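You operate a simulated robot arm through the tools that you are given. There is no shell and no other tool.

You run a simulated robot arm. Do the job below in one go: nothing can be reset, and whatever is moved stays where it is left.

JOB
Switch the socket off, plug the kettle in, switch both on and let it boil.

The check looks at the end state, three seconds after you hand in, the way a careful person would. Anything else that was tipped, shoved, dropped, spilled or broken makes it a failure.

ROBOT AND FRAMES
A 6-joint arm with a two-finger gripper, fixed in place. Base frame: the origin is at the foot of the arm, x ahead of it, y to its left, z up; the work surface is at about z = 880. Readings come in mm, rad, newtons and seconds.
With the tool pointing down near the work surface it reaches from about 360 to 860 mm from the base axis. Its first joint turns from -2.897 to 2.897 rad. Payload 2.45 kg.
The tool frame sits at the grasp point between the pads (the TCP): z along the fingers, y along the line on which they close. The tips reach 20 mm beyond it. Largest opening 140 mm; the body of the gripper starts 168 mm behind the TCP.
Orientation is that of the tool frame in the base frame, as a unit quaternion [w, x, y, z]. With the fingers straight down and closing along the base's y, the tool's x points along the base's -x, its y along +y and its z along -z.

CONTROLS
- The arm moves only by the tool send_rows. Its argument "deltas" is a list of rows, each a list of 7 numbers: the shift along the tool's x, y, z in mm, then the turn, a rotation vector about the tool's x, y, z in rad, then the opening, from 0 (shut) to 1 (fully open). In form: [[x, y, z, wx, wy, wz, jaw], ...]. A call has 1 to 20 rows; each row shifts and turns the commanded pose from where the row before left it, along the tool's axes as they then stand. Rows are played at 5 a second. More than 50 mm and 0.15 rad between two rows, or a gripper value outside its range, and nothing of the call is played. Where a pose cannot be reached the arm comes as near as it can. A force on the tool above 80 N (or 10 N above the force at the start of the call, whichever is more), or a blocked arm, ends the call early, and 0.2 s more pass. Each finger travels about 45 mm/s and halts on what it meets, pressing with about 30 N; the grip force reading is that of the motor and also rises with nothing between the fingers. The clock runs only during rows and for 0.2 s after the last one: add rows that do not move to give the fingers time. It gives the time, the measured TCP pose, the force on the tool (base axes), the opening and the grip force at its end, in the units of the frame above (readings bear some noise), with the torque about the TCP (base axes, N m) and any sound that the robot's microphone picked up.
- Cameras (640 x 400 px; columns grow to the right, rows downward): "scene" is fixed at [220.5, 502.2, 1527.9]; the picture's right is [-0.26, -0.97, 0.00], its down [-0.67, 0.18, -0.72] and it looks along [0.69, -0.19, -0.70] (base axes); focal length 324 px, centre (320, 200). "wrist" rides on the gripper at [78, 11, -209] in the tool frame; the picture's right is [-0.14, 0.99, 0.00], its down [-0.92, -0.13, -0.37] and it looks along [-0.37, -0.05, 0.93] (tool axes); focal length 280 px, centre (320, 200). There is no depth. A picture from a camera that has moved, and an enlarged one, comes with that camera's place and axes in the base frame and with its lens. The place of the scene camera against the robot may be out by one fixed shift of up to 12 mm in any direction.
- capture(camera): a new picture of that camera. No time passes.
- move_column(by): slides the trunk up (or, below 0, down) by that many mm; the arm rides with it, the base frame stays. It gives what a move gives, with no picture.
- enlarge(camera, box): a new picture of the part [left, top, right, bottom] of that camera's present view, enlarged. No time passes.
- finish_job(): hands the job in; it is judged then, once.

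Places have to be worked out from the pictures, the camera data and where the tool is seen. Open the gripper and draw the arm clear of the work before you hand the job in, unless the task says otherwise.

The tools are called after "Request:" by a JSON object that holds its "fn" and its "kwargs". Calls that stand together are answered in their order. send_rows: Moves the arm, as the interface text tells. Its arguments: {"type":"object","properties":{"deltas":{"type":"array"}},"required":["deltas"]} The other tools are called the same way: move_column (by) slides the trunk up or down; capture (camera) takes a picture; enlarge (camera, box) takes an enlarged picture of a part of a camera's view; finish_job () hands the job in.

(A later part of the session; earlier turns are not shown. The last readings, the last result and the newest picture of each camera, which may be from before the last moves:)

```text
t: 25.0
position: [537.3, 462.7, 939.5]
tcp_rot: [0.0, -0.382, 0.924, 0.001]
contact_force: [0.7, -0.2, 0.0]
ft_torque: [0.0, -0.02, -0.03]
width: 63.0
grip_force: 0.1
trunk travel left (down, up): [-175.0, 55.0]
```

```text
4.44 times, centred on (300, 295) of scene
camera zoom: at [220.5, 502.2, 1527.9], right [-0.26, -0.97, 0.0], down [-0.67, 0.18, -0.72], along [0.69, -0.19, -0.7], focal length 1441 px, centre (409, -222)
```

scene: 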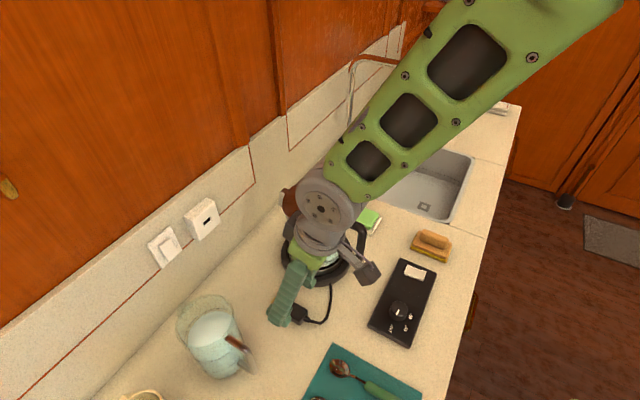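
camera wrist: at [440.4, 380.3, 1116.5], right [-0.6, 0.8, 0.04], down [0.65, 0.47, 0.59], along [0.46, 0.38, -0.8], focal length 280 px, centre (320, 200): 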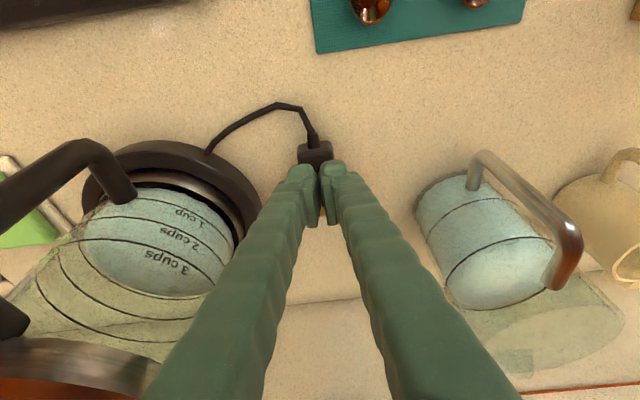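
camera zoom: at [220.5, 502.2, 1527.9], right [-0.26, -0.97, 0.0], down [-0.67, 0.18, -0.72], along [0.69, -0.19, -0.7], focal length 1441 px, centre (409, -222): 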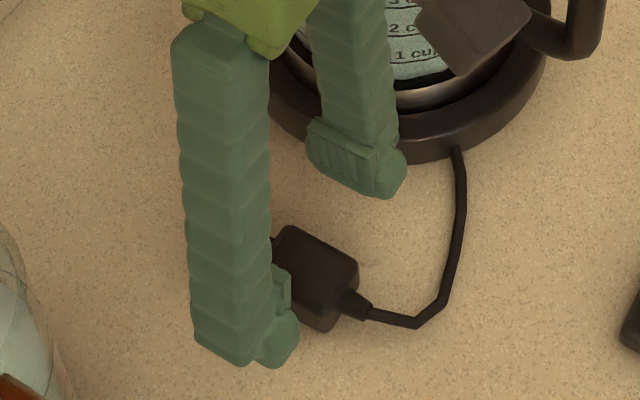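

The plug shifted slightly to s ≈ -54, n ≈ 708. With the tool vertical I'll go down until the tips are just above the counter, then close.

Request:
{"fn": "send_rows", "kwargs": {"deltas": [[-0.5, -0.6, 19, 0, 0, 0, 0.45], [-0.5, -0.6, 18.5, 0, 0, 0, 0.45], [0, 0, 0, 0, 0, 0, 0.45], [0, 0, 0, 0, 0, 0, 0.3], [0, 0, 0, 0, 0, 0, 0], [0, 0, 0, 0, 0, 0, 0], [0, 0, 0, 0, 0, 0, 0], [0, 0, 0, 0, 0, 0, 0], [0, 0, 0, 0, 0, 0, 0]]}}

Request:
{"fn": "enlarge", "kwargs": {"camera": "wrist", "box": [260, 100, 380, 220]}}

Request:
{"fn": "enlarge", "kwargs": {"camera": "scene", "box": [250, 250, 350, 340]}}

```text
t: 27.0
position: [539.6, 463.9, 900.7]
tcp_rot: [0.0, -0.382, 0.924, 0.001]
contact_force: [-0.1, 0.4, -0.1]
ft_torque: [-0.01, -0.04, -0.02]
width: 30.7
grip_force: 30.1
trunk travel left (down, up): [-175.0, 55.0]
```

```text
3.33 times, centred on (320, 160) of wrist
camera zoom: at [477.6, 415.4, 1109.8], right [-0.6, 0.8, 0.0], down [0.74, 0.56, 0.37], along [0.29, 0.22, -0.93], focal length 935 px, centre (320, 333)
```

zoom: 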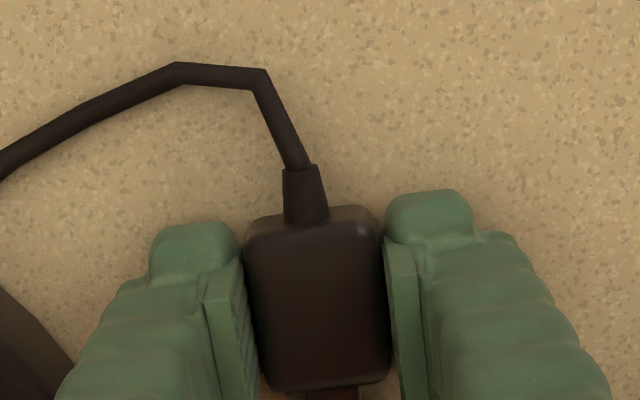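

```text
4.44 times, centred on (300, 295) of scene
camera zoom: at [220.5, 502.2, 1527.9], right [-0.26, -0.97, 0.0], down [-0.67, 0.18, -0.72], along [0.69, -0.19, -0.7], focal length 1441 px, centre (409, -222)
```

zoom: 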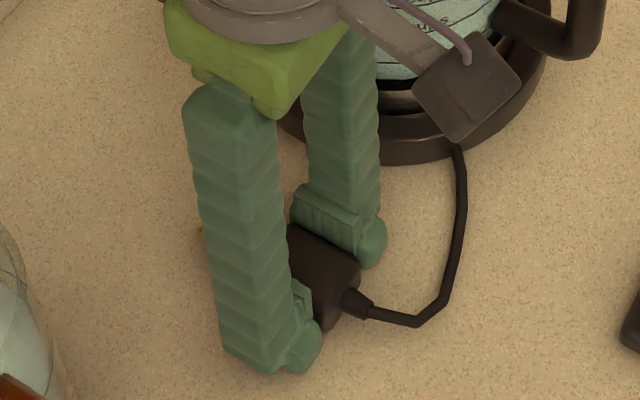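

The pads are on the body this time (width 30.7). I'll lift slowly by a few millimetres and check the hold.

Request:
{"fn": "send_rows", "kwargs": {"deltas": [[0, 0, -2, 0, 0, 0, 0], [0, 0, -2, 0, 0, 0, 0], [0, 0, -2, 0, 0, 0, 0], [0, 0, -2, 0, 0, 0, 0], [0, 0, 0, 0, 0, 0, 0]]}}

Request:
{"fn": "enlarge", "kwargs": {"camera": "wrist", "box": [260, 100, 380, 220]}}

Request:
{"fn": "enlarge", "kwargs": {"camera": "scene", "box": [250, 250, 350, 340]}}

```text
t: 28.2
position: [539.6, 463.4, 910.1]
tcp_rot: [0.0, -0.382, 0.924, 0.001]
contact_force: [0.2, 0.6, -0.5]
ft_torque: [-0.02, -0.03, 0.0]
width: 30.2
grip_force: 30.3
trunk travel left (down, up): [-175.0, 55.0]
```

```text
3.33 times, centred on (320, 160) of wrist
camera zoom: at [477.7, 414.7, 1118.3], right [-0.6, 0.8, 0.0], down [0.74, 0.56, 0.37], along [0.29, 0.22, -0.93], focal length 935 px, centre (320, 333)
```

zoom: 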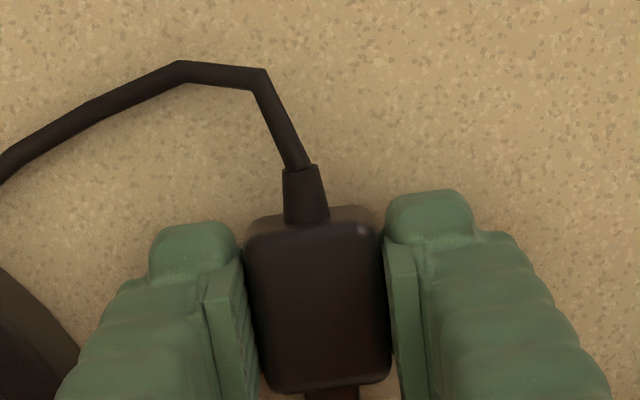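

```text
4.44 times, centred on (300, 295) of scene
camera zoom: at [220.5, 502.2, 1527.9], right [-0.26, -0.97, 0.0], down [-0.67, 0.18, -0.72], along [0.69, -0.19, -0.7], focal length 1441 px, centre (409, -222)
```

zoom: 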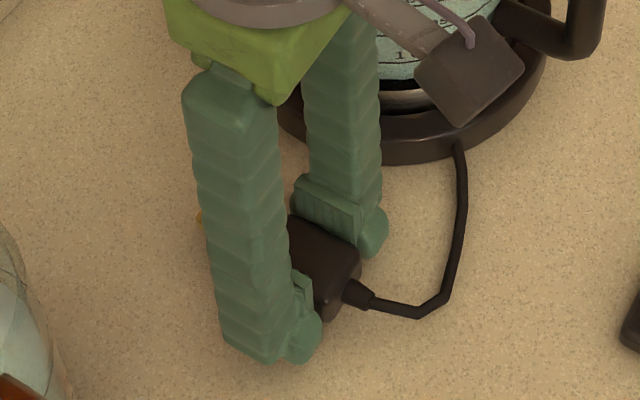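

The plug is rising with the gripper and there's no cord force. I'll continue lifting gently.

Request:
{"fn": "send_rows", "kwargs": {"deltas": [[0, 0, -4, 0, 0, 0, 0], [0, 0, -6, 0, 0, 0, 0], [0, 0, -8, 0, 0, 0, 0], [0, 0, -8, 0, 0, 0, 0], [0, 0, -8, 0, 0, 0, 0], [0, 0, -4, 0, 0, 0, 0], [0, 0, 0, 0, 0, 0, 0]]}}

Request:
{"fn": "capture", "kwargs": {"camera": "wrist"}}

Request:
{"fn": "enlarge", "kwargs": {"camera": "scene", "box": [230, 180, 390, 340]}}

```text
t: 29.8
position: [539.1, 462.1, 947.1]
tcp_rot: [-0.001, -0.381, 0.925, 0.001]
contact_force: [-0.2, 0.7, -0.3]
ft_torque: [0.02, -0.02, -0.03]
width: 30.6
grip_force: 30.1
trunk travel left (down, up): [-175.0, 55.0]
```

```text
taken
camera wrist: at [478.0, 414.7, 1157.5], right [-0.6, 0.8, 0.0], down [0.74, 0.56, 0.37], along [0.29, 0.22, -0.93], focal length 280 px, centre (320, 200)
```

wrist: 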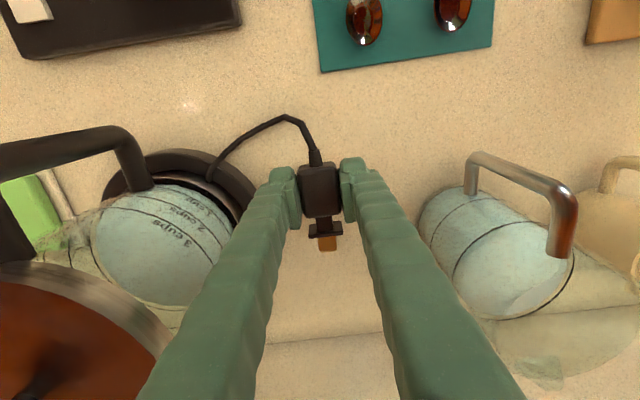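

```text
2.50 times, centred on (310, 260) of scene
camera zoom: at [220.5, 502.2, 1527.9], right [-0.26, -0.97, 0.0], down [-0.67, 0.18, -0.72], along [0.69, -0.19, -0.7], focal length 811 px, centre (345, 50)
```

zoom: 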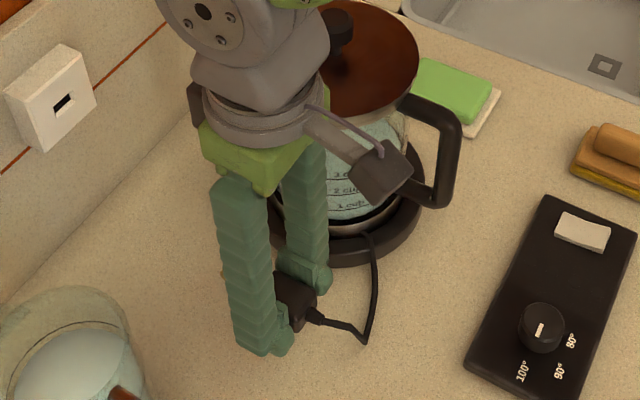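

The plug is secure, and the cord follows without pulling. I'll rise to above socket height, then move toward the wall, gently.

Request:
{"fn": "send_rows", "kwargs": {"deltas": [[0, 0, -16, 0, 0, 0, 0], [0, 0, -16, 0, 0, 0, 0], [0, 0, -16, 0, 0, 0, 0], [0, 0, -16, 0, 0, 0, 0], [0, 0, -16, 0, 0, 0, 0], [0, 0, -16, 0, 0, 0, 0], [0, 0, -15, 0, 0, 0, 0], [-16, -1, 0, 0, 0, 0, 0], [-16, -1, 0, 0, 0, 0, 0], [-16, -1, 0, 0, 0, 0, 0], [-16, -1, 0, 0, 0, 0, 0], [-16, -1, 0, 0, 0, 0, 0], [-16, -1, 0, 0, 0, 0, 0], [-16, -1, 0, 0, 0, 0, 0], [0, 0, 0, 0, 0, 0, 0]]}}

Request:
{"fn": "capture", "kwargs": {"camera": "wrist"}}

Request:
{"fn": "capture", "kwargs": {"camera": "scene"}}

```text
t: 33.0
position: [623.1, 536.4, 1059.9]
tcp_rot: [0.0, -0.381, 0.925, 0.0]
contact_force: [-0.9, 0.7, -0.5]
ft_torque: [0.02, -0.01, 0.01]
width: 30.4
grip_force: 30.2
trunk travel left (down, up): [-175.0, 55.0]
```

```text
taken
camera wrist: at [562.8, 488.2, 1268.0], right [-0.6, 0.8, 0.0], down [0.74, 0.56, 0.37], along [0.29, 0.22, -0.93], focal length 280 px, centre (320, 200)
```

wrist: 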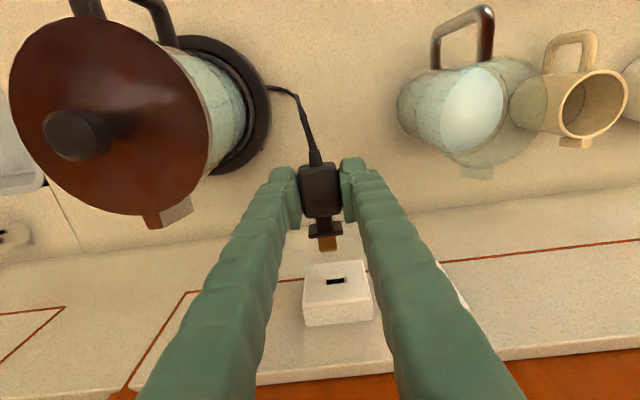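

```text
taken
```

scene: 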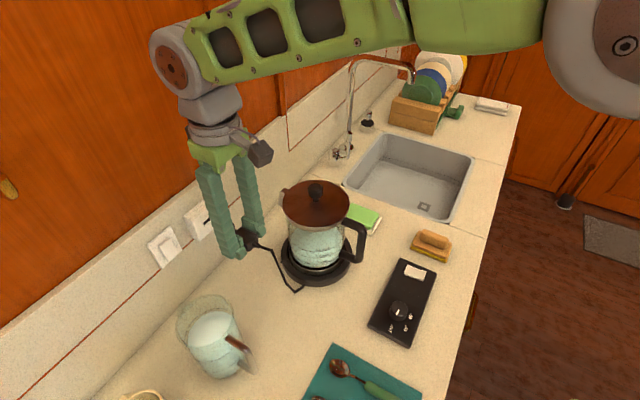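

The cord pays out freely. I'll enlarge to compare the pin and slot positions.

Request:
{"fn": "enlarge", "kwargs": {"camera": "wrist", "box": [280, 210, 390, 300]}}

Request:
{"fn": "enlarge", "kwargs": {"camera": "scene", "box": [170, 180, 290, 280]}}

```text
4.44 times, centred on (335, 255) of wrist
camera zoom: at [562.8, 488.2, 1268.0], right [-0.6, 0.8, 0.0], down [0.74, 0.56, 0.37], along [0.29, 0.22, -0.93], focal length 1246 px, centre (253, -44)
```

zoom: 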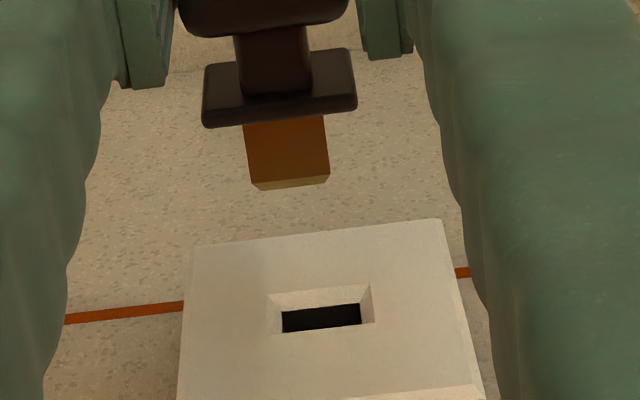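

```text
4.00 times, centred on (230, 230) of scene
camera zoom: at [220.5, 502.2, 1527.9], right [-0.26, -0.97, 0.0], down [-0.67, 0.18, -0.72], along [0.69, -0.19, -0.7], focal length 1297 px, centre (680, 80)
```

zoom: 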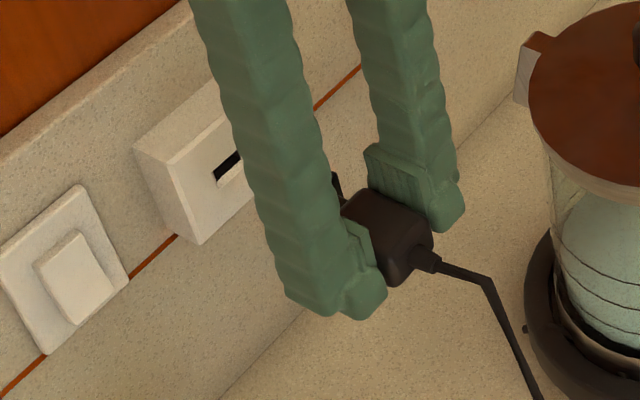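

The pin and slot are parallel, and the pin is about 2 mm too far right. I'll approach to a gap of about 10 mm while correcting sideways, then compare heights close up.

Request:
{"fn": "send_rows", "kwargs": {"deltas": [[-10, 0.7, 0, 0, 0, 0, 0], [-9, 0.7, 0, 0, 0, 0, 0], [-8, 0.7, 0, 0, 0, 0, 0], [0, 0, 0, 0, 0, 0, 0]]}}

Request:
{"fn": "enlarge", "kwargs": {"camera": "wrist", "box": [290, 210, 370, 280]}}

Request:
{"fn": "enlarge", "kwargs": {"camera": "scene", "box": [170, 180, 270, 270]}}

```text
t: 34.0
position: [640.3, 557.7, 1059.7]
tcp_rot: [0.0, -0.382, 0.924, 0.0]
contact_force: [0.4, -0.6, -1.0]
ft_torque: [0.02, 0.0, -0.01]
width: 30.4
grip_force: 29.8
trunk travel left (down, up): [-175.0, 55.0]
```

```text
5.71 times, centred on (330, 245) of wrist
camera zoom: at [579.8, 509.0, 1267.8], right [-0.6, 0.8, 0.0], down [0.74, 0.56, 0.37], along [0.29, 0.22, -0.93], focal length 1602 px, centre (263, -57)
```

zoom: 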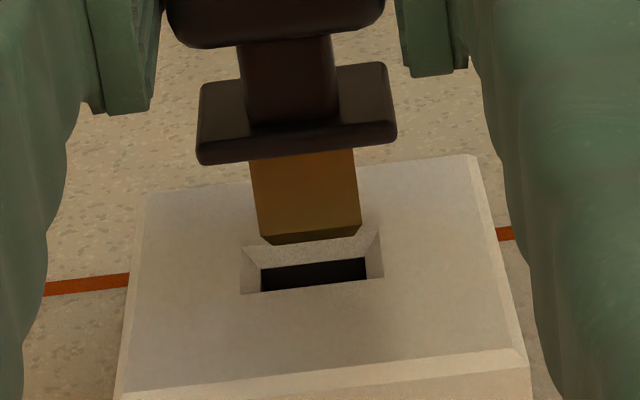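

```text
4.44 times, centred on (220, 225) of scene
camera zoom: at [220.5, 502.2, 1527.9], right [-0.26, -0.97, 0.0], down [-0.67, 0.18, -0.72], along [0.69, -0.19, -0.7], focal length 1441 px, centre (764, 89)
```

zoom: 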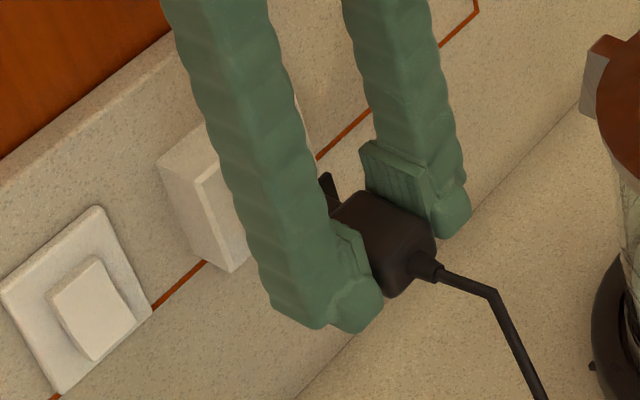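

The gap depends on the socket's exact depth, which the pictures leave uncertain by a few millimetres. I'll creep forward in 1 mm steps, watching for contact, and recheck the picture.

Request:
{"fn": "send_rows", "kwargs": {"deltas": [[-1, -0.3, 0, 0, 0, 0, 0], [-1, -0.3, 0, 0, 0, 0, 0], [-1, -0.3, 0, 0, 0, 0, 0], [-1, 0, 0, 0, 0, 0, 0], [-1, 0, 0, 0, 0, 0, 0], [0, 0, 0, 0, 0, 0, 0]]}}

Request:
{"fn": "enlarge", "kwargs": {"camera": "wrist", "box": [290, 210, 370, 280]}}

```text
t: 35.4
position: [645.2, 558.0, 1058.7]
tcp_rot: [0.0, -0.382, 0.924, 0.001]
contact_force: [0.1, 0.4, -0.2]
ft_torque: [0.02, -0.02, 0.01]
width: 30.6
grip_force: 30.2
trunk travel left (down, up): [-175.0, 55.0]
```

```text
5.71 times, centred on (330, 245) of wrist
camera zoom: at [584.5, 511.5, 1267.5], right [-0.6, 0.8, 0.0], down [0.74, 0.56, 0.37], along [0.29, 0.22, -0.93], focal length 1602 px, centre (263, -57)
```

zoom: 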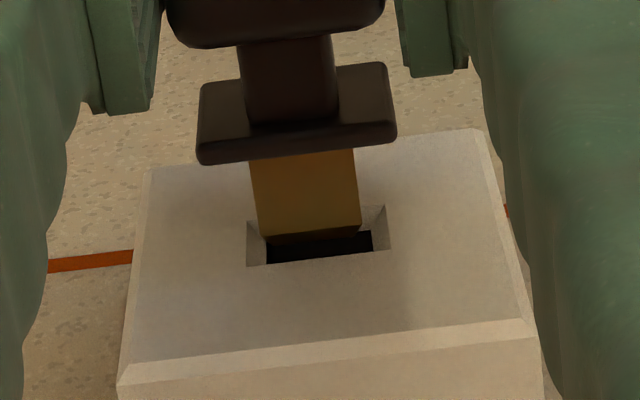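

Still no contact; the pin tip is now over the slot's lead-in in the image. I'll keep creeping with contact checks.

Request:
{"fn": "send_rows", "kwargs": {"deltas": [[-1, 0.1, 0, 0, 0, 0, 0], [-1, 0.1, 0, 0, 0, 0, 0], [-1, 0.1, 0, 0, 0, 0, 0], [0, 0, 0, 0, 0, 0, 0]]}}

Request:
{"fn": "enlarge", "kwargs": {"camera": "wrist", "box": [290, 210, 370, 280]}}

Request:
{"fn": "enlarge", "kwargs": {"camera": "scene", "box": [170, 170, 270, 260]}}

```text
t: 36.4
position: [647.3, 562.1, 1058.8]
tcp_rot: [0.001, -0.382, 0.924, 0.001]
contact_force: [0.3, 0.0, -0.7]
ft_torque: [0.0, 0.02, -0.01]
width: 30.6
grip_force: 30.1
trunk travel left (down, up): [-175.0, 55.0]
```

```text
5.71 times, centred on (330, 245) of wrist
camera zoom: at [584.5, 512.6, 1267.9], right [-0.6, 0.8, 0.0], down [0.74, 0.56, 0.37], along [0.3, 0.23, -0.93], focal length 1602 px, centre (263, -57)
```

zoom: 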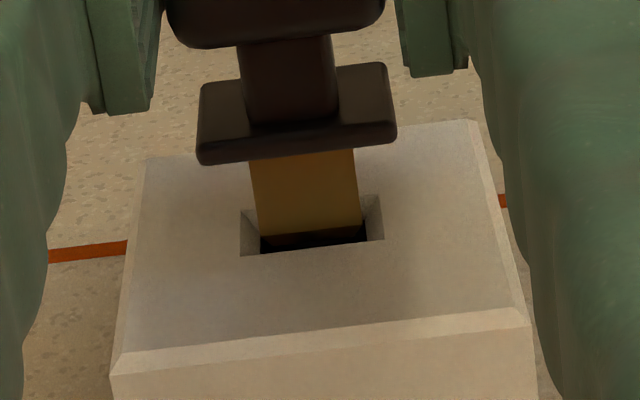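

```text
4.44 times, centred on (220, 215) of scene
camera zoom: at [220.5, 502.2, 1527.9], right [-0.26, -0.97, 0.0], down [-0.67, 0.18, -0.72], along [0.69, -0.19, -0.7], focal length 1441 px, centre (764, 133)
```

zoom: 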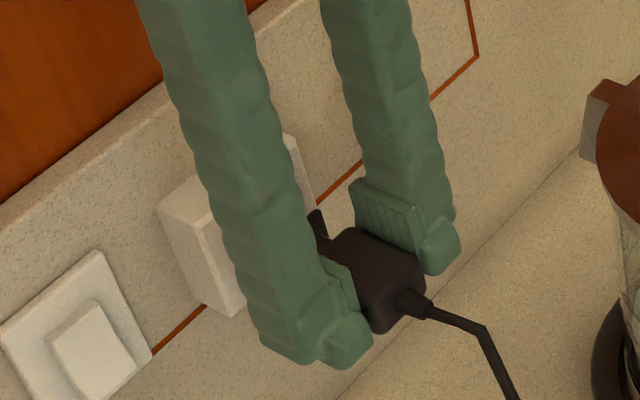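

No contact yet and it looks well aligned. I'll continue to creep forward.

Request:
{"fn": "send_rows", "kwargs": {"deltas": [[-1, 0.1, 0, 0, 0, 0, 0], [-1, 0.1, 0, 0, 0, 0, 0], [-1, 0, 0, 0, 0, 0, 0], [0, 0, 0, 0, 0, 0, 0], [0, 0, 0, 0, 0, 0, 0]]}}

Request:
{"fn": "enlarge", "kwargs": {"camera": "wrist", "box": [290, 210, 370, 280]}}

```text
t: 37.6
position: [646.1, 561.1, 1060.3]
tcp_rot: [0.001, -0.382, 0.924, 0.001]
contact_force: [0.5, -0.3, -0.7]
ft_torque: [0.01, -0.01, 0.03]
width: 30.5
grip_force: 30.4
out of reach, approached as far as the arm can: row 2
trunk travel left (down, up): [-175.0, 55.0]
```

```text
5.71 times, centred on (330, 245) of wrist
camera zoom: at [584.8, 512.8, 1267.4], right [-0.6, 0.8, 0.0], down [0.74, 0.56, 0.37], along [0.29, 0.22, -0.93], focal length 1602 px, centre (263, -57)
```

zoom: 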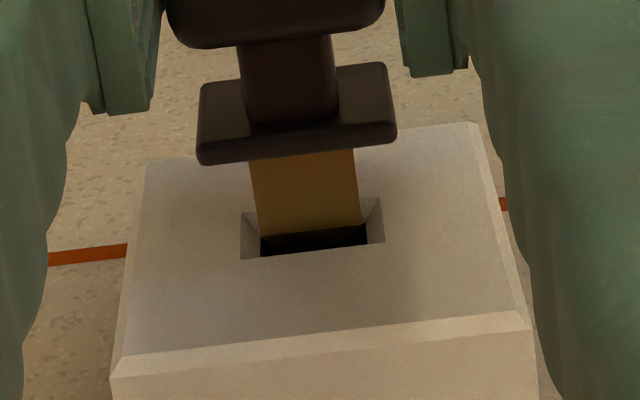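

The arm hits its reach limit at n ≈ 855 with the tool vertical, and full insertion needs about 878. I'll take the plug back, set it down in the same spot and regrasp it with about 8° of forward tilt, which adds the missing reach.

Request:
{"fn": "send_rows", "kwargs": {"deltas": [[10, 0.5, 0, 0, 0, 0, 0], [16, 0.7, 0, 0, 0, 0, 0], [17, 0.7, 0, 0, 0, 0, 0], [17, 0.7, 0, 0, 0, 0, 0], [17, 0.7, 0, 0, 0, 0, 0], [17, 0.7, 0, 0, 0, 0, 0], [17, 0.7, 0, 0, 0, 0, 0], [17, 0.7, 0, 0, 0, 0, 0], [17, 0.7, 0, 0, 0, 0, 0], [0, 0, 16, 0, 0, 0, 0], [0, 0, 16, 0, 0, 0, 0], [0, 0, 16, 0, 0, 0, 0], [0, 0, 16, 0, 0, 0, 0], [0, 0, 16, 0, 0, 0, 0], [0, 0, 16, 0, 0, 0, 0], [0, 0, 16, 0, 0, 0, 0], [0, 0, 0, 0, 0, 0, 0], [0, 0, 0, 0, 0, 0, 0]]}}

Request:
{"fn": "capture", "kwargs": {"camera": "wrist"}}

Request:
{"fn": "enlarge", "kwargs": {"camera": "scene", "box": [230, 180, 390, 340]}}

```text
t: 41.4
position: [539.1, 465.5, 944.4]
tcp_rot: [0.0, -0.381, 0.925, 0.001]
contact_force: [-0.5, -0.1, -0.8]
ft_torque: [0.06, 0.01, 0.0]
width: 30.5
grip_force: 30.1
trunk travel left (down, up): [-175.0, 55.0]
```

```text
taken
camera wrist: at [478.1, 415.7, 1154.7], right [-0.6, 0.8, 0.0], down [0.74, 0.56, 0.37], along [0.29, 0.22, -0.93], focal length 280 px, centre (320, 200)
```

wrist: 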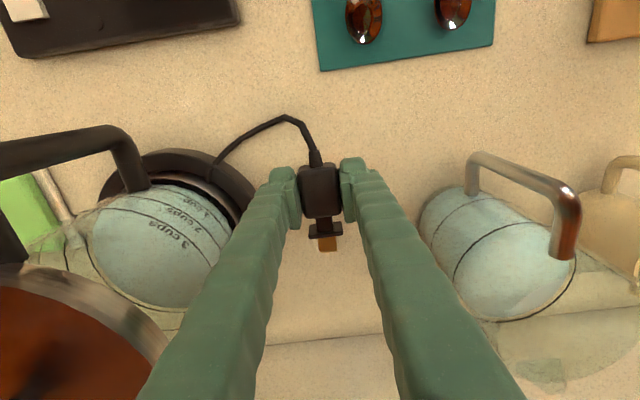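

```text
2.50 times, centred on (310, 260) of scene
camera zoom: at [220.5, 502.2, 1527.9], right [-0.26, -0.97, 0.0], down [-0.67, 0.18, -0.72], along [0.69, -0.19, -0.7], focal length 811 px, centre (345, 50)
```

zoom: 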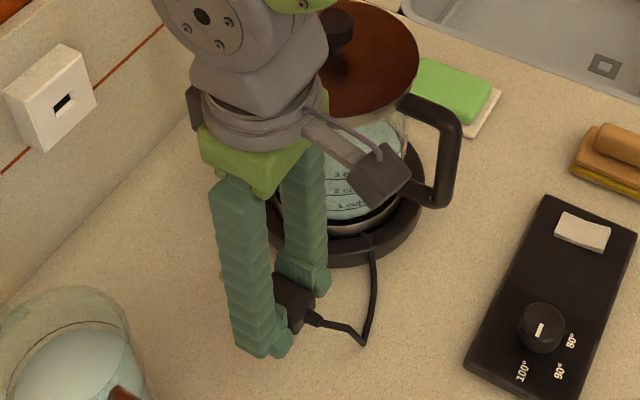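

The plug is back above its spot, and everything else is undisturbed. I'll lower until the plug just meets the counter.

Request:
{"fn": "send_rows", "kwargs": {"deltas": [[0, 0, 14, 0, 0, 0, 0], [0, 0, 14, 0, 0, 0, 0], [0, 0, 8, 0, 0, 0, 0], [0, 0, 3, 0, 0, 0, 0], [0, 0, 1.5, 0, 0, 0, 0], [0, 0, 0, 0, 0, 0, 0], [0, 0, 0, 0, 0, 0, 0]]}}

```text
t: 43.0
position: [540.3, 464.0, 904.1]
tcp_rot: [-0.001, -0.382, 0.924, 0.001]
contact_force: [0.1, -0.3, -0.8]
ft_torque: [0.03, 0.0, -0.01]
width: 30.5
grip_force: 28.9
trunk travel left (down, up): [-175.0, 55.0]
```

Nearly there and still no contact, so I'll go the last couple of millimetres.

Request:
{"fn": "send_rows", "kwargs": {"deltas": [[0, 0, 1, 0, 0, 0, 0], [0, 0, 1, 0, 0, 0, 0], [0, 0, 0, 0, 0, 0, 0]]}}

```text
t: 43.8
position: [538.9, 464.7, 903.8]
tcp_rot: [0.0, -0.382, 0.924, 0.0]
contact_force: [-0.6, 0.1, -0.4]
ft_torque: [-0.02, -0.02, 0.04]
width: 30.4
grip_force: 30.4
trunk travel left (down, up): [-175.0, 55.0]
```

Request:
{"fn": "send_rows", "kwargs": {"deltas": [[0, 0, 0.7, 0, 0, 0, 0], [0, 0, 0.7, 0, 0, 0, 0], [0, 0, 0, 0, 0, 0, 0]]}}

```text
t: 44.6
position: [540.2, 464.3, 901.6]
tcp_rot: [-0.001, -0.382, 0.924, 0.001]
contact_force: [-0.1, 0.1, -0.8]
ft_torque: [-0.01, -0.02, -0.01]
width: 30.4
grip_force: 29.8
trunk travel left (down, up): [-175.0, 55.0]
```

The plug is at the counter. I'll open, rise slightly, tilt 8° forward and come back down around it.

Request:
{"fn": "send_rows", "kwargs": {"deltas": [[0, 0, 0, 0, 0, 0, 0.3], [0, 0, 0, 0, 0, 0, 0.45], [0, 0, 0, 0, 0, 0, 0.45], [0, 0, -6, 0, 0, 0, 0.45], [0, 0, 0, 0, -0.07, 0, 0.45], [0, 0, 0, 0, -0.07, 0, 0.45], [0, 0, 0, 0, 0, 0, 0.45], [0, 0, 0, 0, 0, 0, 0.45]]}}

Request:
{"fn": "enlarge", "kwargs": {"camera": "wrist", "box": [260, 100, 380, 220]}}

Request:
{"fn": "enlarge", "kwargs": {"camera": "scene", "box": [250, 250, 350, 340]}}

```text
t: 46.4
position: [539.1, 464.2, 910.1]
tcp_rot: [0.065, -0.381, 0.922, 0.027]
contact_force: [-0.1, -0.1, 0.9]
ft_torque: [0.0, -0.01, -0.02]
width: 63.2
grip_force: 0.1
trunk travel left (down, up): [-175.0, 55.0]
```

```text
3.33 times, centred on (320, 160) of wrist
camera zoom: at [458.1, 395.8, 1104.5], right [-0.6, 0.8, 0.02], down [0.7, 0.52, 0.49], along [0.38, 0.31, -0.87], focal length 935 px, centre (320, 333)
```

zoom: 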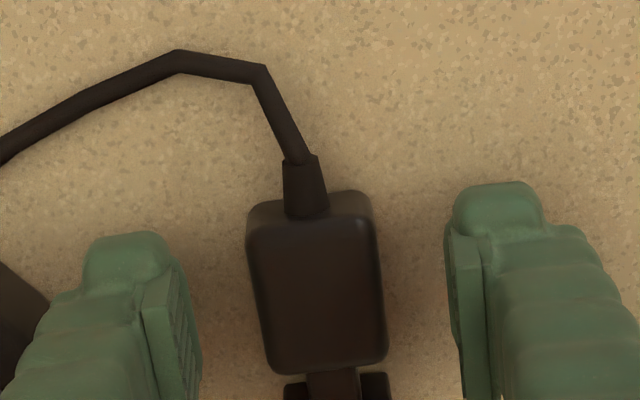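

```text
4.44 times, centred on (300, 295) of scene
camera zoom: at [220.5, 502.2, 1527.9], right [-0.26, -0.97, 0.0], down [-0.67, 0.18, -0.72], along [0.69, -0.19, -0.7], focal length 1441 px, centre (409, -222)
```

zoom: 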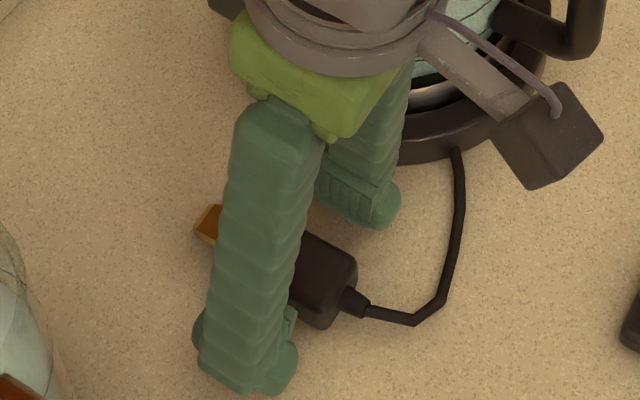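

The plug lies flat between the pads. I'll descend about 5 mm and check for counter contact.

Request:
{"fn": "send_rows", "kwargs": {"deltas": [[0.4, 0, 2.5, 0, 0, 0, 0.45], [0.3, 0, 2, 0, 0, 0, 0.45], [0, 0, 0, 0, 0, 0, 0.45], [0, 0, 0, 0, 0, 0, 0.45]]}}

```text
t: 47.4
position: [539.0, 464.0, 903.7]
tcp_rot: [0.065, -0.381, 0.922, 0.027]
contact_force: [-0.2, 0.1, -0.9]
ft_torque: [0.04, 0.02, -0.02]
width: 63.2
grip_force: 0.0
trunk travel left (down, up): [-175.0, 55.0]
```

Request:
{"fn": "send_rows", "kwargs": {"deltas": [[0.1, 0, 0.7, 0, 0, 0, 0.45], [0.1, 0, 0.7, 0, 0, 0, 0.45], [0, 0, 0, 0, 0, 0, 0.45]]}}

```text
t: 48.2
position: [539.9, 463.7, 903.6]
tcp_rot: [0.064, -0.381, 0.922, 0.028]
contact_force: [-0.3, -0.1, 0.0]
ft_torque: [-0.01, -0.01, -0.03]
width: 63.2
grip_force: 0.0
trunk travel left (down, up): [-175.0, 55.0]
```

The tips are just above the counter. I'll close on the plug, then lift very slowly.

Request:
{"fn": "send_rows", "kwargs": {"deltas": [[0, 0, 0, 0, 0, 0, 0.3], [0, 0, 0, 0, 0, 0, 0], [0, 0, 0, 0, 0, 0, 0], [0, 0, 0, 0, 0, 0, 0], [0, 0, 0, 0, 0, 0, 0], [-0.14, 0, -1, 0, 0, 0, 0], [-0.28, 0, -2, 0, 0, 0, 0], [-0.28, 0, -2, 0, 0, 0, 0], [-0.28, 0, -2, 0, 0, 0, 0], [-0.28, 0, -2, 0, 0, 0, 0], [0, 0, 0, 0, 0, 0, 0]]}}

Request:
{"fn": "enlarge", "kwargs": {"camera": "wrist", "box": [260, 100, 380, 220]}}

Request:
{"fn": "enlarge", "kwargs": {"camera": "scene", "box": [250, 250, 350, 340]}}

```text
t: 50.6
position: [539.9, 463.8, 911.8]
tcp_rot: [0.065, -0.381, 0.922, 0.027]
contact_force: [-0.1, 0.5, -0.6]
ft_torque: [0.01, 0.01, 0.0]
width: 30.7
grip_force: 29.9
trunk travel left (down, up): [-175.0, 55.0]
```

```text
3.33 times, centred on (320, 160) of wrist
camera zoom: at [457.9, 395.7, 1107.5], right [-0.6, 0.8, 0.02], down [0.7, 0.52, 0.49], along [0.38, 0.31, -0.87], focal length 935 px, centre (320, 333)
```

zoom: 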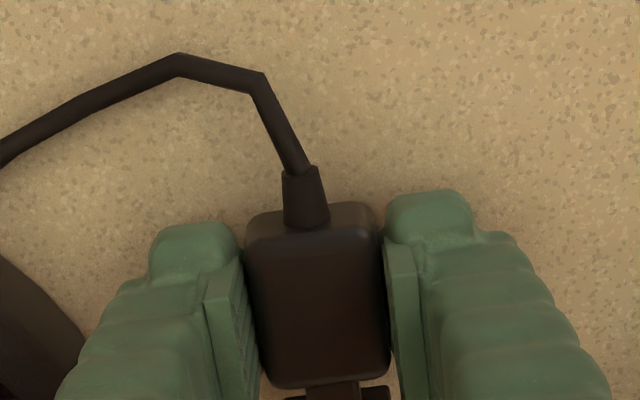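

```text
4.44 times, centred on (300, 295) of scene
camera zoom: at [220.5, 502.2, 1527.9], right [-0.26, -0.97, 0.0], down [-0.67, 0.18, -0.72], along [0.69, -0.19, -0.7], focal length 1441 px, centre (409, -222)
```

zoom: 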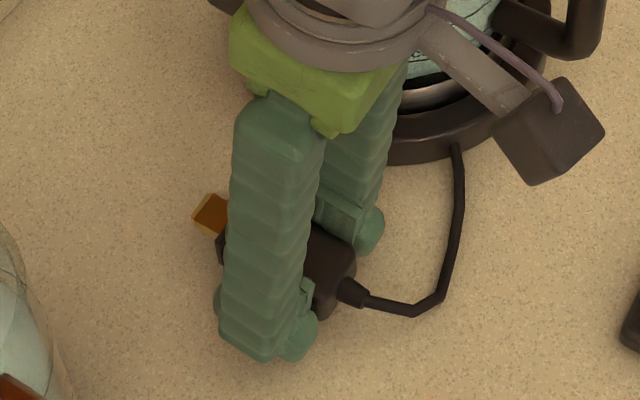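

It holds. I'll continue the slow lift to socket height.

Request:
{"fn": "send_rows", "kwargs": {"deltas": [[-0.56, 0, -4, 0, 0, 0, 0], [-0.97, 0, -6.9, 0, 0, 0, 0], [-1.1, 0, -7.9, 0, 0, 0, 0], [-1.4, 0, -9.9, 0, 0, 0, 0], [-1.67, 0, -11.9, 0, 0, 0, 0], [-1.67, 0, -11.9, 0, 0, 0, 0], [-1.67, 0, -11.9, 0, 0, 0, 0], [-1.67, 0, -11.9, 0, 0, 0, 0], [-1.67, 0, -11.9, 0, 0, 0, 0], [-1.67, 0, -11.9, 0, 0, 0, 0], [-1.67, 0, -11.9, 0, 0, 0, 0], [-1.67, 0, -11.9, 0, 0, 0, 0], [-1.67, 0, -11.9, 0, 0, 0, 0], [-1.67, 0, -11.9, 0, 0, 0, 0], [0, 0, 0, 0, 0, 0, 0]]}}

Request:
{"fn": "capture", "kwargs": {"camera": "wrist"}}

```text
t: 53.8
position: [539.1, 464.8, 1061.0]
tcp_rot: [0.064, -0.381, 0.922, 0.028]
contact_force: [0.0, 0.1, -0.9]
ft_torque: [-0.02, -0.02, 0.03]
width: 30.6
grip_force: 30.3
trunk travel left (down, up): [-175.0, 55.0]
```

```text
taken
camera wrist: at [457.6, 396.0, 1256.5], right [-0.6, 0.8, 0.02], down [0.7, 0.52, 0.49], along [0.38, 0.31, -0.87], focal length 280 px, centre (320, 200)
```

wrist: 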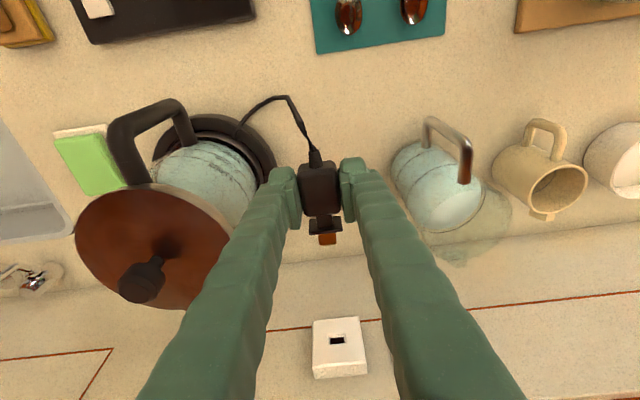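

Still held. I'll move forward toward the socket to about a 20 mm gap.

Request:
{"fn": "send_rows", "kwargs": {"deltas": [[-8, -0.73, 1.12, 0, 0, 0, 0], [-12.67, -0.73, 1.78, 0, 0, 0, 0], [-12.67, -0.73, 1.78, 0, 0, 0, 0], [-12.67, -0.73, 1.78, 0, 0, 0, 0], [-12.67, -0.73, 1.78, 0, 0, 0, 0], [-12.67, -0.73, 1.78, 0, 0, 0, 0], [-12.67, -0.73, 1.78, 0, 0, 0, 0], [-12.67, -0.73, 1.78, 0, 0, 0, 0], [-12.67, -0.73, 1.78, 0, 0, 0, 0], [-12.67, -0.73, 1.78, 0, 0, 0, 0], [-6, 0, 0.84, 0, 0, 0, 0], [0, 0, 0, 0, 0, 0, 0], [0, 0, 0, 0, 0, 0, 0]]}}

Request:
{"fn": "enlarge", "kwargs": {"camera": "wrist", "box": [290, 210, 370, 280]}}

Request:
{"fn": "enlarge", "kwargs": {"camera": "scene", "box": [170, 170, 270, 260]}}

```text
t: 56.6
position: [636.1, 551.3, 1060.7]
tcp_rot: [0.064, -0.381, 0.922, 0.027]
contact_force: [0.0, 0.6, -0.9]
ft_torque: [-0.04, -0.01, 0.03]
width: 30.4
grip_force: 29.5
trunk travel left (down, up): [-175.0, 55.0]
```

```text
5.71 times, centred on (330, 245) of wrist
camera zoom: at [555.2, 482.7, 1257.0], right [-0.6, 0.8, 0.02], down [0.7, 0.52, 0.49], along [0.38, 0.31, -0.87], focal length 1602 px, centre (263, -57)
```

zoom: 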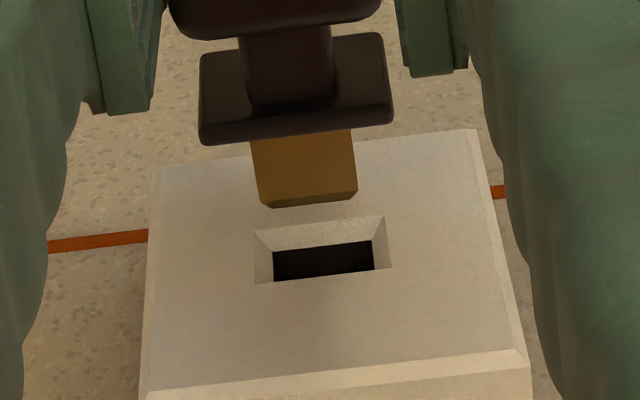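

```text
4.44 times, centred on (220, 215) of scene
camera zoom: at [220.5, 502.2, 1527.9], right [-0.26, -0.97, 0.0], down [-0.67, 0.18, -0.72], along [0.69, -0.19, -0.7], focal length 1441 px, centre (764, 133)
```

zoom: 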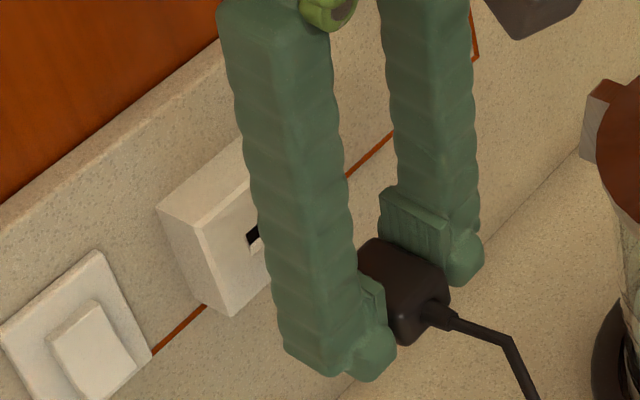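

The sideways alignment is good (pin and slot both at s ≈ -62.7). The slot's lead-in chamfer tolerates about ±3 mm. I'll advance 10 mm and look again.

Request:
{"fn": "send_rows", "kwargs": {"deltas": [[-3.96, 0, 0.56, 0, 0, 0, 0], [-2.97, 0, 0.42, 0, 0, 0, 0], [-2.97, 0, 0.42, 0, 0, 0, 0], [0, 0, 0, 0, 0, 0, 0], [0, 0, 0, 0, 0, 0, 0]]}}

Request:
{"fn": "enlarge", "kwargs": {"camera": "wrist", "box": [290, 210, 370, 280]}}

```text
t: 57.8
position: [642.8, 559.5, 1059.9]
tcp_rot: [0.064, -0.381, 0.922, 0.028]
contact_force: [-0.5, -0.9, -0.5]
ft_torque: [-0.02, 0.0, 0.0]
width: 30.3
grip_force: 29.7
trunk travel left (down, up): [-175.0, 55.0]
```

```text
5.71 times, centred on (330, 245) of wrist
camera zoom: at [561.7, 490.0, 1256.4], right [-0.6, 0.8, 0.02], down [0.7, 0.52, 0.49], along [0.38, 0.31, -0.87], focal length 1602 px, centre (263, -57)
```

zoom: 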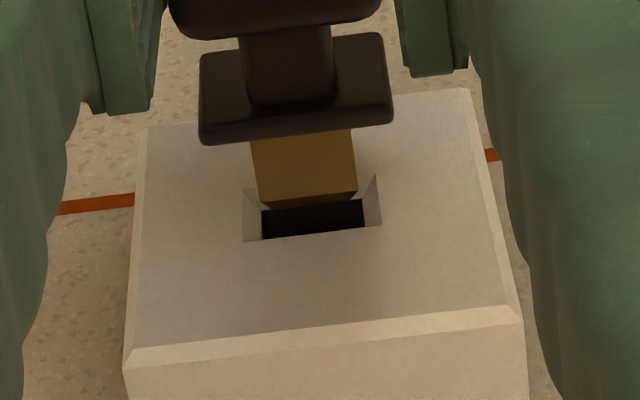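

Alignment still looks right; about 6 mm should bring the pin into the slot mouth. I'll creep in 1 mm steps.

Request:
{"fn": "send_rows", "kwargs": {"deltas": [[-0.99, -0.1, 0.14, 0, 0, 0, 0], [-0.99, -0.1, 0.14, 0, 0, 0, 0], [-0.99, -0.1, 0.14, 0, 0, 0, 0], [-0.99, -0.1, 0.14, 0, 0, 0, 0], [-0.99, 0, 0.14, 0, 0, 0, 0], [0, 0, 0, 0, 0, 0, 0]]}}

Request:
{"fn": "enlarge", "kwargs": {"camera": "wrist", "box": [290, 210, 370, 280]}}

```text
t: 59.2
position: [647.5, 560.6, 1061.3]
tcp_rot: [0.065, -0.382, 0.922, 0.028]
contact_force: [0.2, 0.8, -1.7]
ft_torque: [0.04, 0.01, 0.03]
width: 30.6
grip_force: 30.4
trunk travel left (down, up): [-175.0, 55.0]
```

```text
5.71 times, centred on (330, 245) of wrist
camera zoom: at [565.8, 492.8, 1256.9], right [-0.6, 0.8, 0.02], down [0.7, 0.52, 0.49], along [0.38, 0.31, -0.87], focal length 1602 px, centre (263, -57)
```

zoom: 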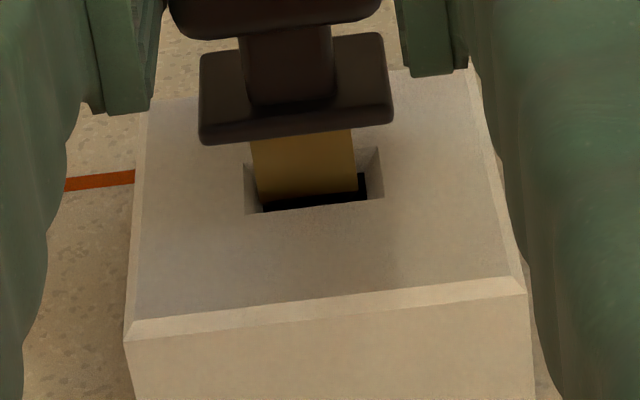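

The pin tip has entered the slot's mouth but sits slightly left in the image. I'll shift about 0.8 mm in +s and advance 2 mm.

Request:
{"fn": "send_rows", "kwargs": {"deltas": [[0, 0.4, 0, 0, 0, 0, 0], [0, 0.4, 0, 0, 0, 0, 0], [-0.99, 0, 0.14, 0, 0, 0, 0], [-0.99, 0, 0.14, 0, 0, 0, 0], [0, 0, 0, 0, 0, 0, 0]]}}

Request:
{"fn": "enlarge", "kwargs": {"camera": "wrist", "box": [290, 210, 370, 280]}}

```text
t: 60.4
position: [647.6, 564.2, 1060.9]
tcp_rot: [0.064, -0.381, 0.922, 0.028]
contact_force: [0.0, 0.0, 0.7]
ft_torque: [-0.03, 0.01, 0.01]
width: 30.8
grip_force: 30.1
trunk travel left (down, up): [-175.0, 55.0]
```

```text
5.71 times, centred on (330, 245) of wrist
camera zoom: at [566.2, 495.2, 1256.8], right [-0.6, 0.8, 0.02], down [0.7, 0.52, 0.49], along [0.38, 0.31, -0.87], focal length 1602 px, centre (263, -57)
```

zoom: 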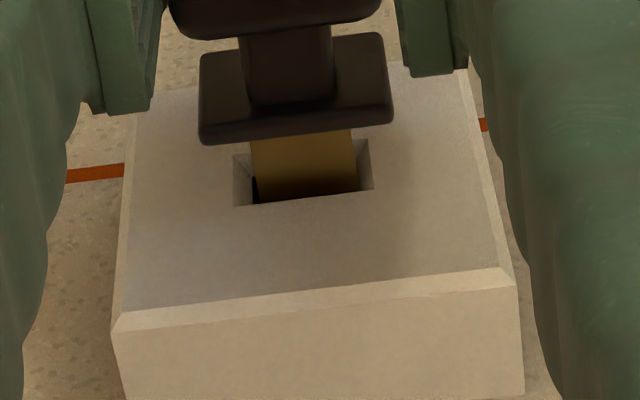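

The pin is inside the recess and its tip is hidden by the slot's upper edge. I'll nudge sideways slightly and keep advancing while monitoring force.

Request:
{"fn": "send_rows", "kwargs": {"deltas": [[-0.99, -0.3, 0.14, 0, 0, 0, 0], [-0.99, 0, 0.14, 0, 0, 0, 0], [-0.99, 0, 0.14, 0, 0, 0, 0], [0, 0, 0, 0, 0, 0, 0]]}}

Request:
{"fn": "enlarge", "kwargs": {"camera": "wrist", "box": [290, 210, 370, 280]}}

```text
t: 61.4
position: [649.9, 565.6, 1061.9]
tcp_rot: [0.064, -0.381, 0.922, 0.028]
contact_force: [0.7, -0.1, -0.4]
ft_torque: [0.0, 0.02, 0.02]
width: 30.4
grip_force: 30.6
trunk travel left (down, up): [-175.0, 55.0]
```

```text
5.71 times, centred on (330, 245) of wrist
camera zoom: at [568.9, 496.9, 1256.8], right [-0.6, 0.8, 0.02], down [0.7, 0.52, 0.49], along [0.38, 0.31, -0.87], focal length 1602 px, centre (263, -57)
```

zoom: 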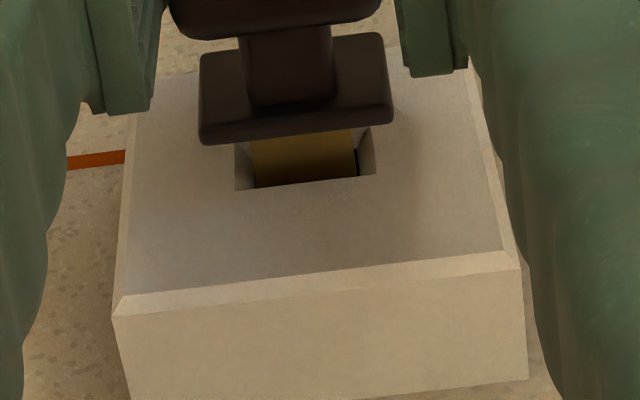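

It's entering with no force, so I'll carry on.

Request:
{"fn": "send_rows", "kwargs": {"deltas": [[-0.99, 0, 0.14, 0, 0, 0, 0], [-0.99, 0, 0.14, 0, 0, 0, 0], [-0.99, 0, 0.14, 0, 0, 0, 0], [-0.99, 0, 0.14, 0, 0, 0, 0], [0, 0, 0, 0, 0, 0, 0]]}}

Request:
{"fn": "enlarge", "kwargs": {"camera": "wrist", "box": [290, 210, 370, 280]}}

```text
t: 62.6
position: [652.6, 567.2, 1060.7]
tcp_rot: [0.064, -0.381, 0.922, 0.027]
contact_force: [-0.8, -1.4, -2.1]
ft_torque: [-0.05, 0.02, 0.0]
width: 30.5
grip_force: 30.0
trunk travel left (down, up): [-175.0, 55.0]
```

```text
5.71 times, centred on (330, 245) of wrist
camera zoom: at [572.0, 499.3, 1257.4], right [-0.6, 0.8, 0.02], down [0.7, 0.52, 0.49], along [0.38, 0.31, -0.87], focal length 1602 px, centre (263, -57)
```

zoom: 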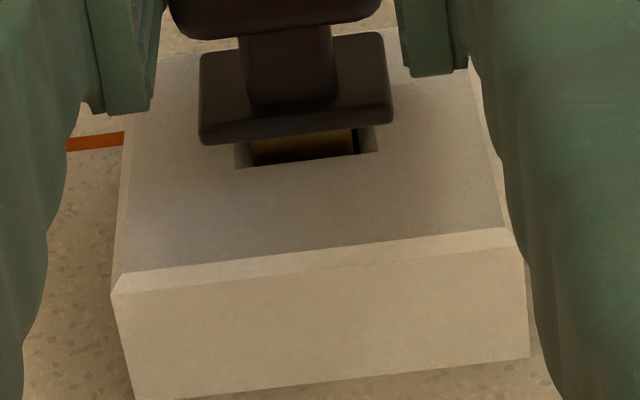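

There's slight downward force, so the pin is brushing the slot's upper side. I'll drop 0.5 mm, nudge +s 0.3 and continue.

Request:
{"fn": "send_rows", "kwargs": {"deltas": [[0.07, 0.3, 0.5, 0, 0, 0, 0], [-0.99, 0, 0.14, 0, 0, 0, 0], [-0.99, 0, 0.14, 0, 0, 0, 0], [-0.99, 0, 0.14, 0, 0, 0, 0], [0, 0, 0, 0, 0, 0, 0]]}}

Request:
{"fn": "enlarge", "kwargs": {"camera": "wrist", "box": [290, 210, 370, 280]}}

```text
t: 63.8
position: [654.9, 570.4, 1060.8]
tcp_rot: [0.063, -0.381, 0.922, 0.027]
contact_force: [-3.3, -2.8, -1.4]
ft_torque: [-0.05, 0.04, 0.03]
width: 30.6
grip_force: 30.4
trunk travel left (down, up): [-175.0, 55.0]
```

```text
5.71 times, centred on (330, 245) of wrist
camera zoom: at [573.4, 501.2, 1256.7], right [-0.6, 0.8, 0.02], down [0.7, 0.52, 0.49], along [0.38, 0.31, -0.87], focal length 1602 px, centre (263, -57)
```

zoom: 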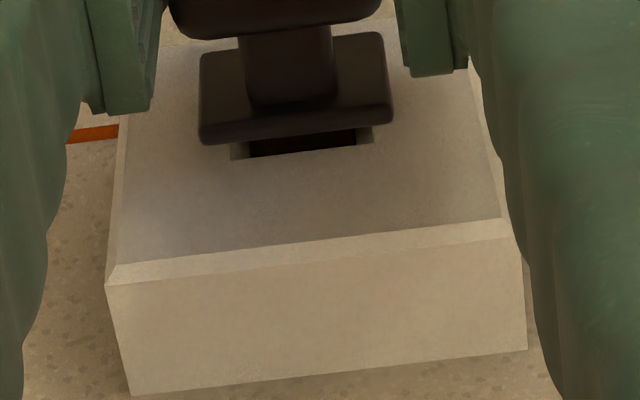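

There's a mild insertion resistance of about 4 N, as expected. I'll keep pushing.

Request:
{"fn": "send_rows", "kwargs": {"deltas": [[-0.99, 0, 0.14, 0, 0, 0, 0], [-0.99, 0, 0.14, 0, 0, 0, 0], [-0.99, 0, 0.14, 0, 0, 0, 0], [-0.99, 0, 0.14, 0, 0, 0, 0], [0, 0, 0, 0, 0, 0, 0]]}}

Request:
{"fn": "enlarge", "kwargs": {"camera": "wrist", "box": [290, 210, 370, 280]}}

Request:
{"fn": "enlarge", "kwargs": {"camera": "scene", "box": [170, 170, 270, 260]}}

```text
t: 65.0
position: [657.3, 573.8, 1061.8]
tcp_rot: [0.066, -0.381, 0.922, 0.027]
contact_force: [-2.1, -1.4, -1.1]
ft_torque: [-0.06, 0.03, 0.04]
width: 30.6
grip_force: 30.3
trunk travel left (down, up): [-175.0, 55.0]
```

```text
5.71 times, centred on (330, 245) of wrist
camera zoom: at [576.5, 504.5, 1257.2], right [-0.6, 0.8, 0.02], down [0.7, 0.52, 0.49], along [0.38, 0.31, -0.87], focal length 1602 px, centre (263, -57)
```

zoom: 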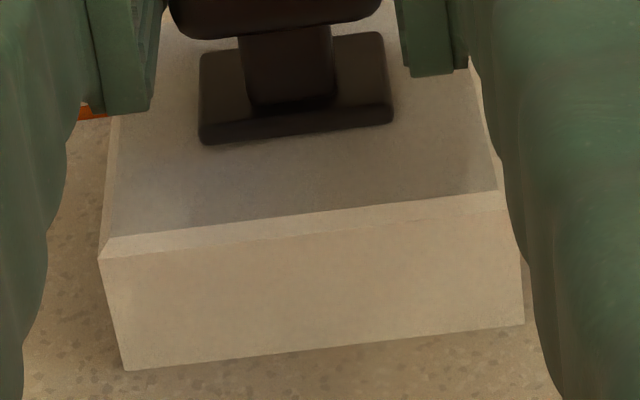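

```text
4.44 times, centred on (220, 215) of scene
camera zoom: at [220.5, 502.2, 1527.9], right [-0.26, -0.97, 0.0], down [-0.67, 0.18, -0.72], along [0.69, -0.19, -0.7], focal length 1441 px, centre (764, 133)
```

zoom: 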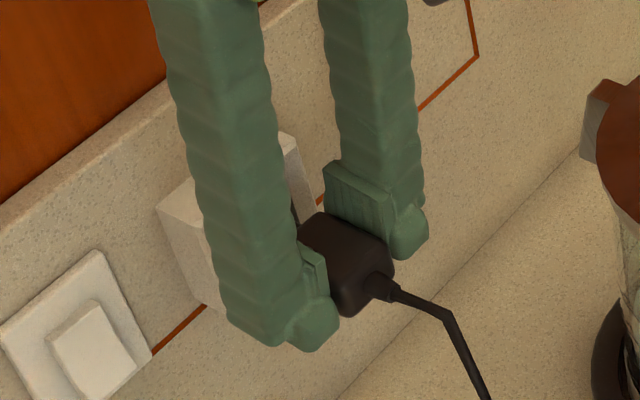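

Almost flush. I'll continue until the flange seats and the force rises.

Request:
{"fn": "send_rows", "kwargs": {"deltas": [[-0.99, 0, 0.14, 0, 0, 0, 0], [-0.99, 0, 0.14, 0, 0, 0, 0], [-0.99, 0, 0.14, 0, 0, 0, 0], [-0.99, 0, 0.14, 0, 0, 0, 0], [0, 0, 0, 0, 0, 0, 0]]}}

Request:
{"fn": "enlarge", "kwargs": {"camera": "wrist", "box": [290, 210, 370, 280]}}

```text
t: 66.2
position: [659.4, 573.9, 1061.7]
tcp_rot: [0.064, -0.381, 0.922, 0.028]
contact_force: [-14.5, -14.4, 4.0]
ft_torque: [-0.02, 0.02, 0.04]
width: 30.4
grip_force: 29.8
trunk travel left (down, up): [-175.0, 55.0]
```

```text
5.71 times, centred on (330, 245) of wrist
camera zoom: at [577.5, 505.4, 1257.3], right [-0.6, 0.8, 0.02], down [0.7, 0.52, 0.49], along [0.38, 0.31, -0.87], focal length 1602 px, centre (263, -57)
```

zoom: 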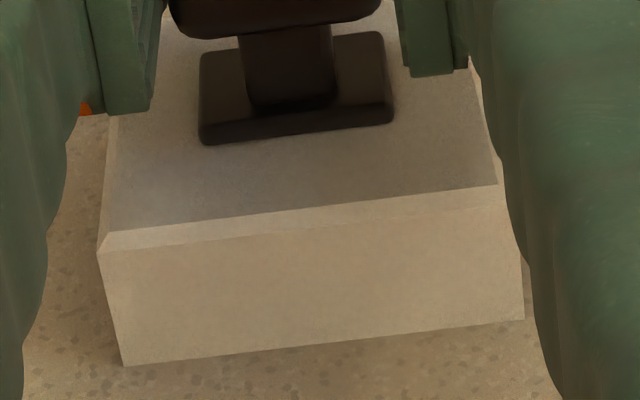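

The force jumped to 20 N with little motion, so the flange seems to be against the socket face. I'll give it one small extra push to confirm.

Request:
{"fn": "send_rows", "kwargs": {"deltas": [[-0.99, 0, 0.14, 0, 0, 0, 0], [-0.99, 0, 0.14, 0, 0, 0, 0], [0, 0, 0, 0, 0, 0, 0]]}}

Request:
{"fn": "enlarge", "kwargs": {"camera": "wrist", "box": [290, 200, 370, 270]}}

```text
t: 67.0
position: [659.0, 574.5, 1062.0]
tcp_rot: [0.063, -0.381, 0.922, 0.026]
contact_force: [-19.6, -21.0, -2.3]
ft_torque: [-0.26, 0.22, 0.06]
width: 30.9
grip_force: 30.1
trunk travel left (down, up): [-175.0, 55.0]
```

```text
5.71 times, centred on (330, 235) of wrist
camera zoom: at [578.9, 506.8, 1257.6], right [-0.6, 0.8, 0.02], down [0.7, 0.52, 0.49], along [0.38, 0.31, -0.87], focal length 1602 px, centre (263, 0)
```

zoom: 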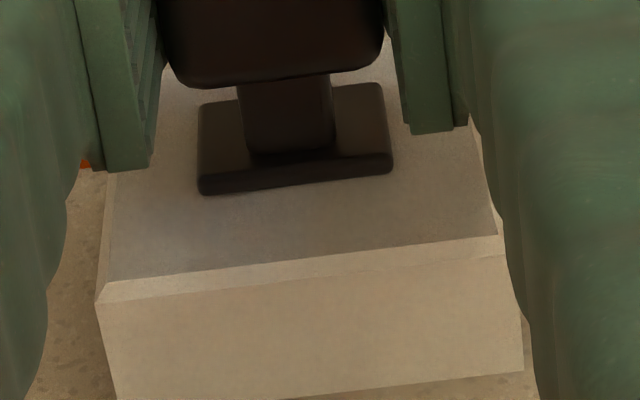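

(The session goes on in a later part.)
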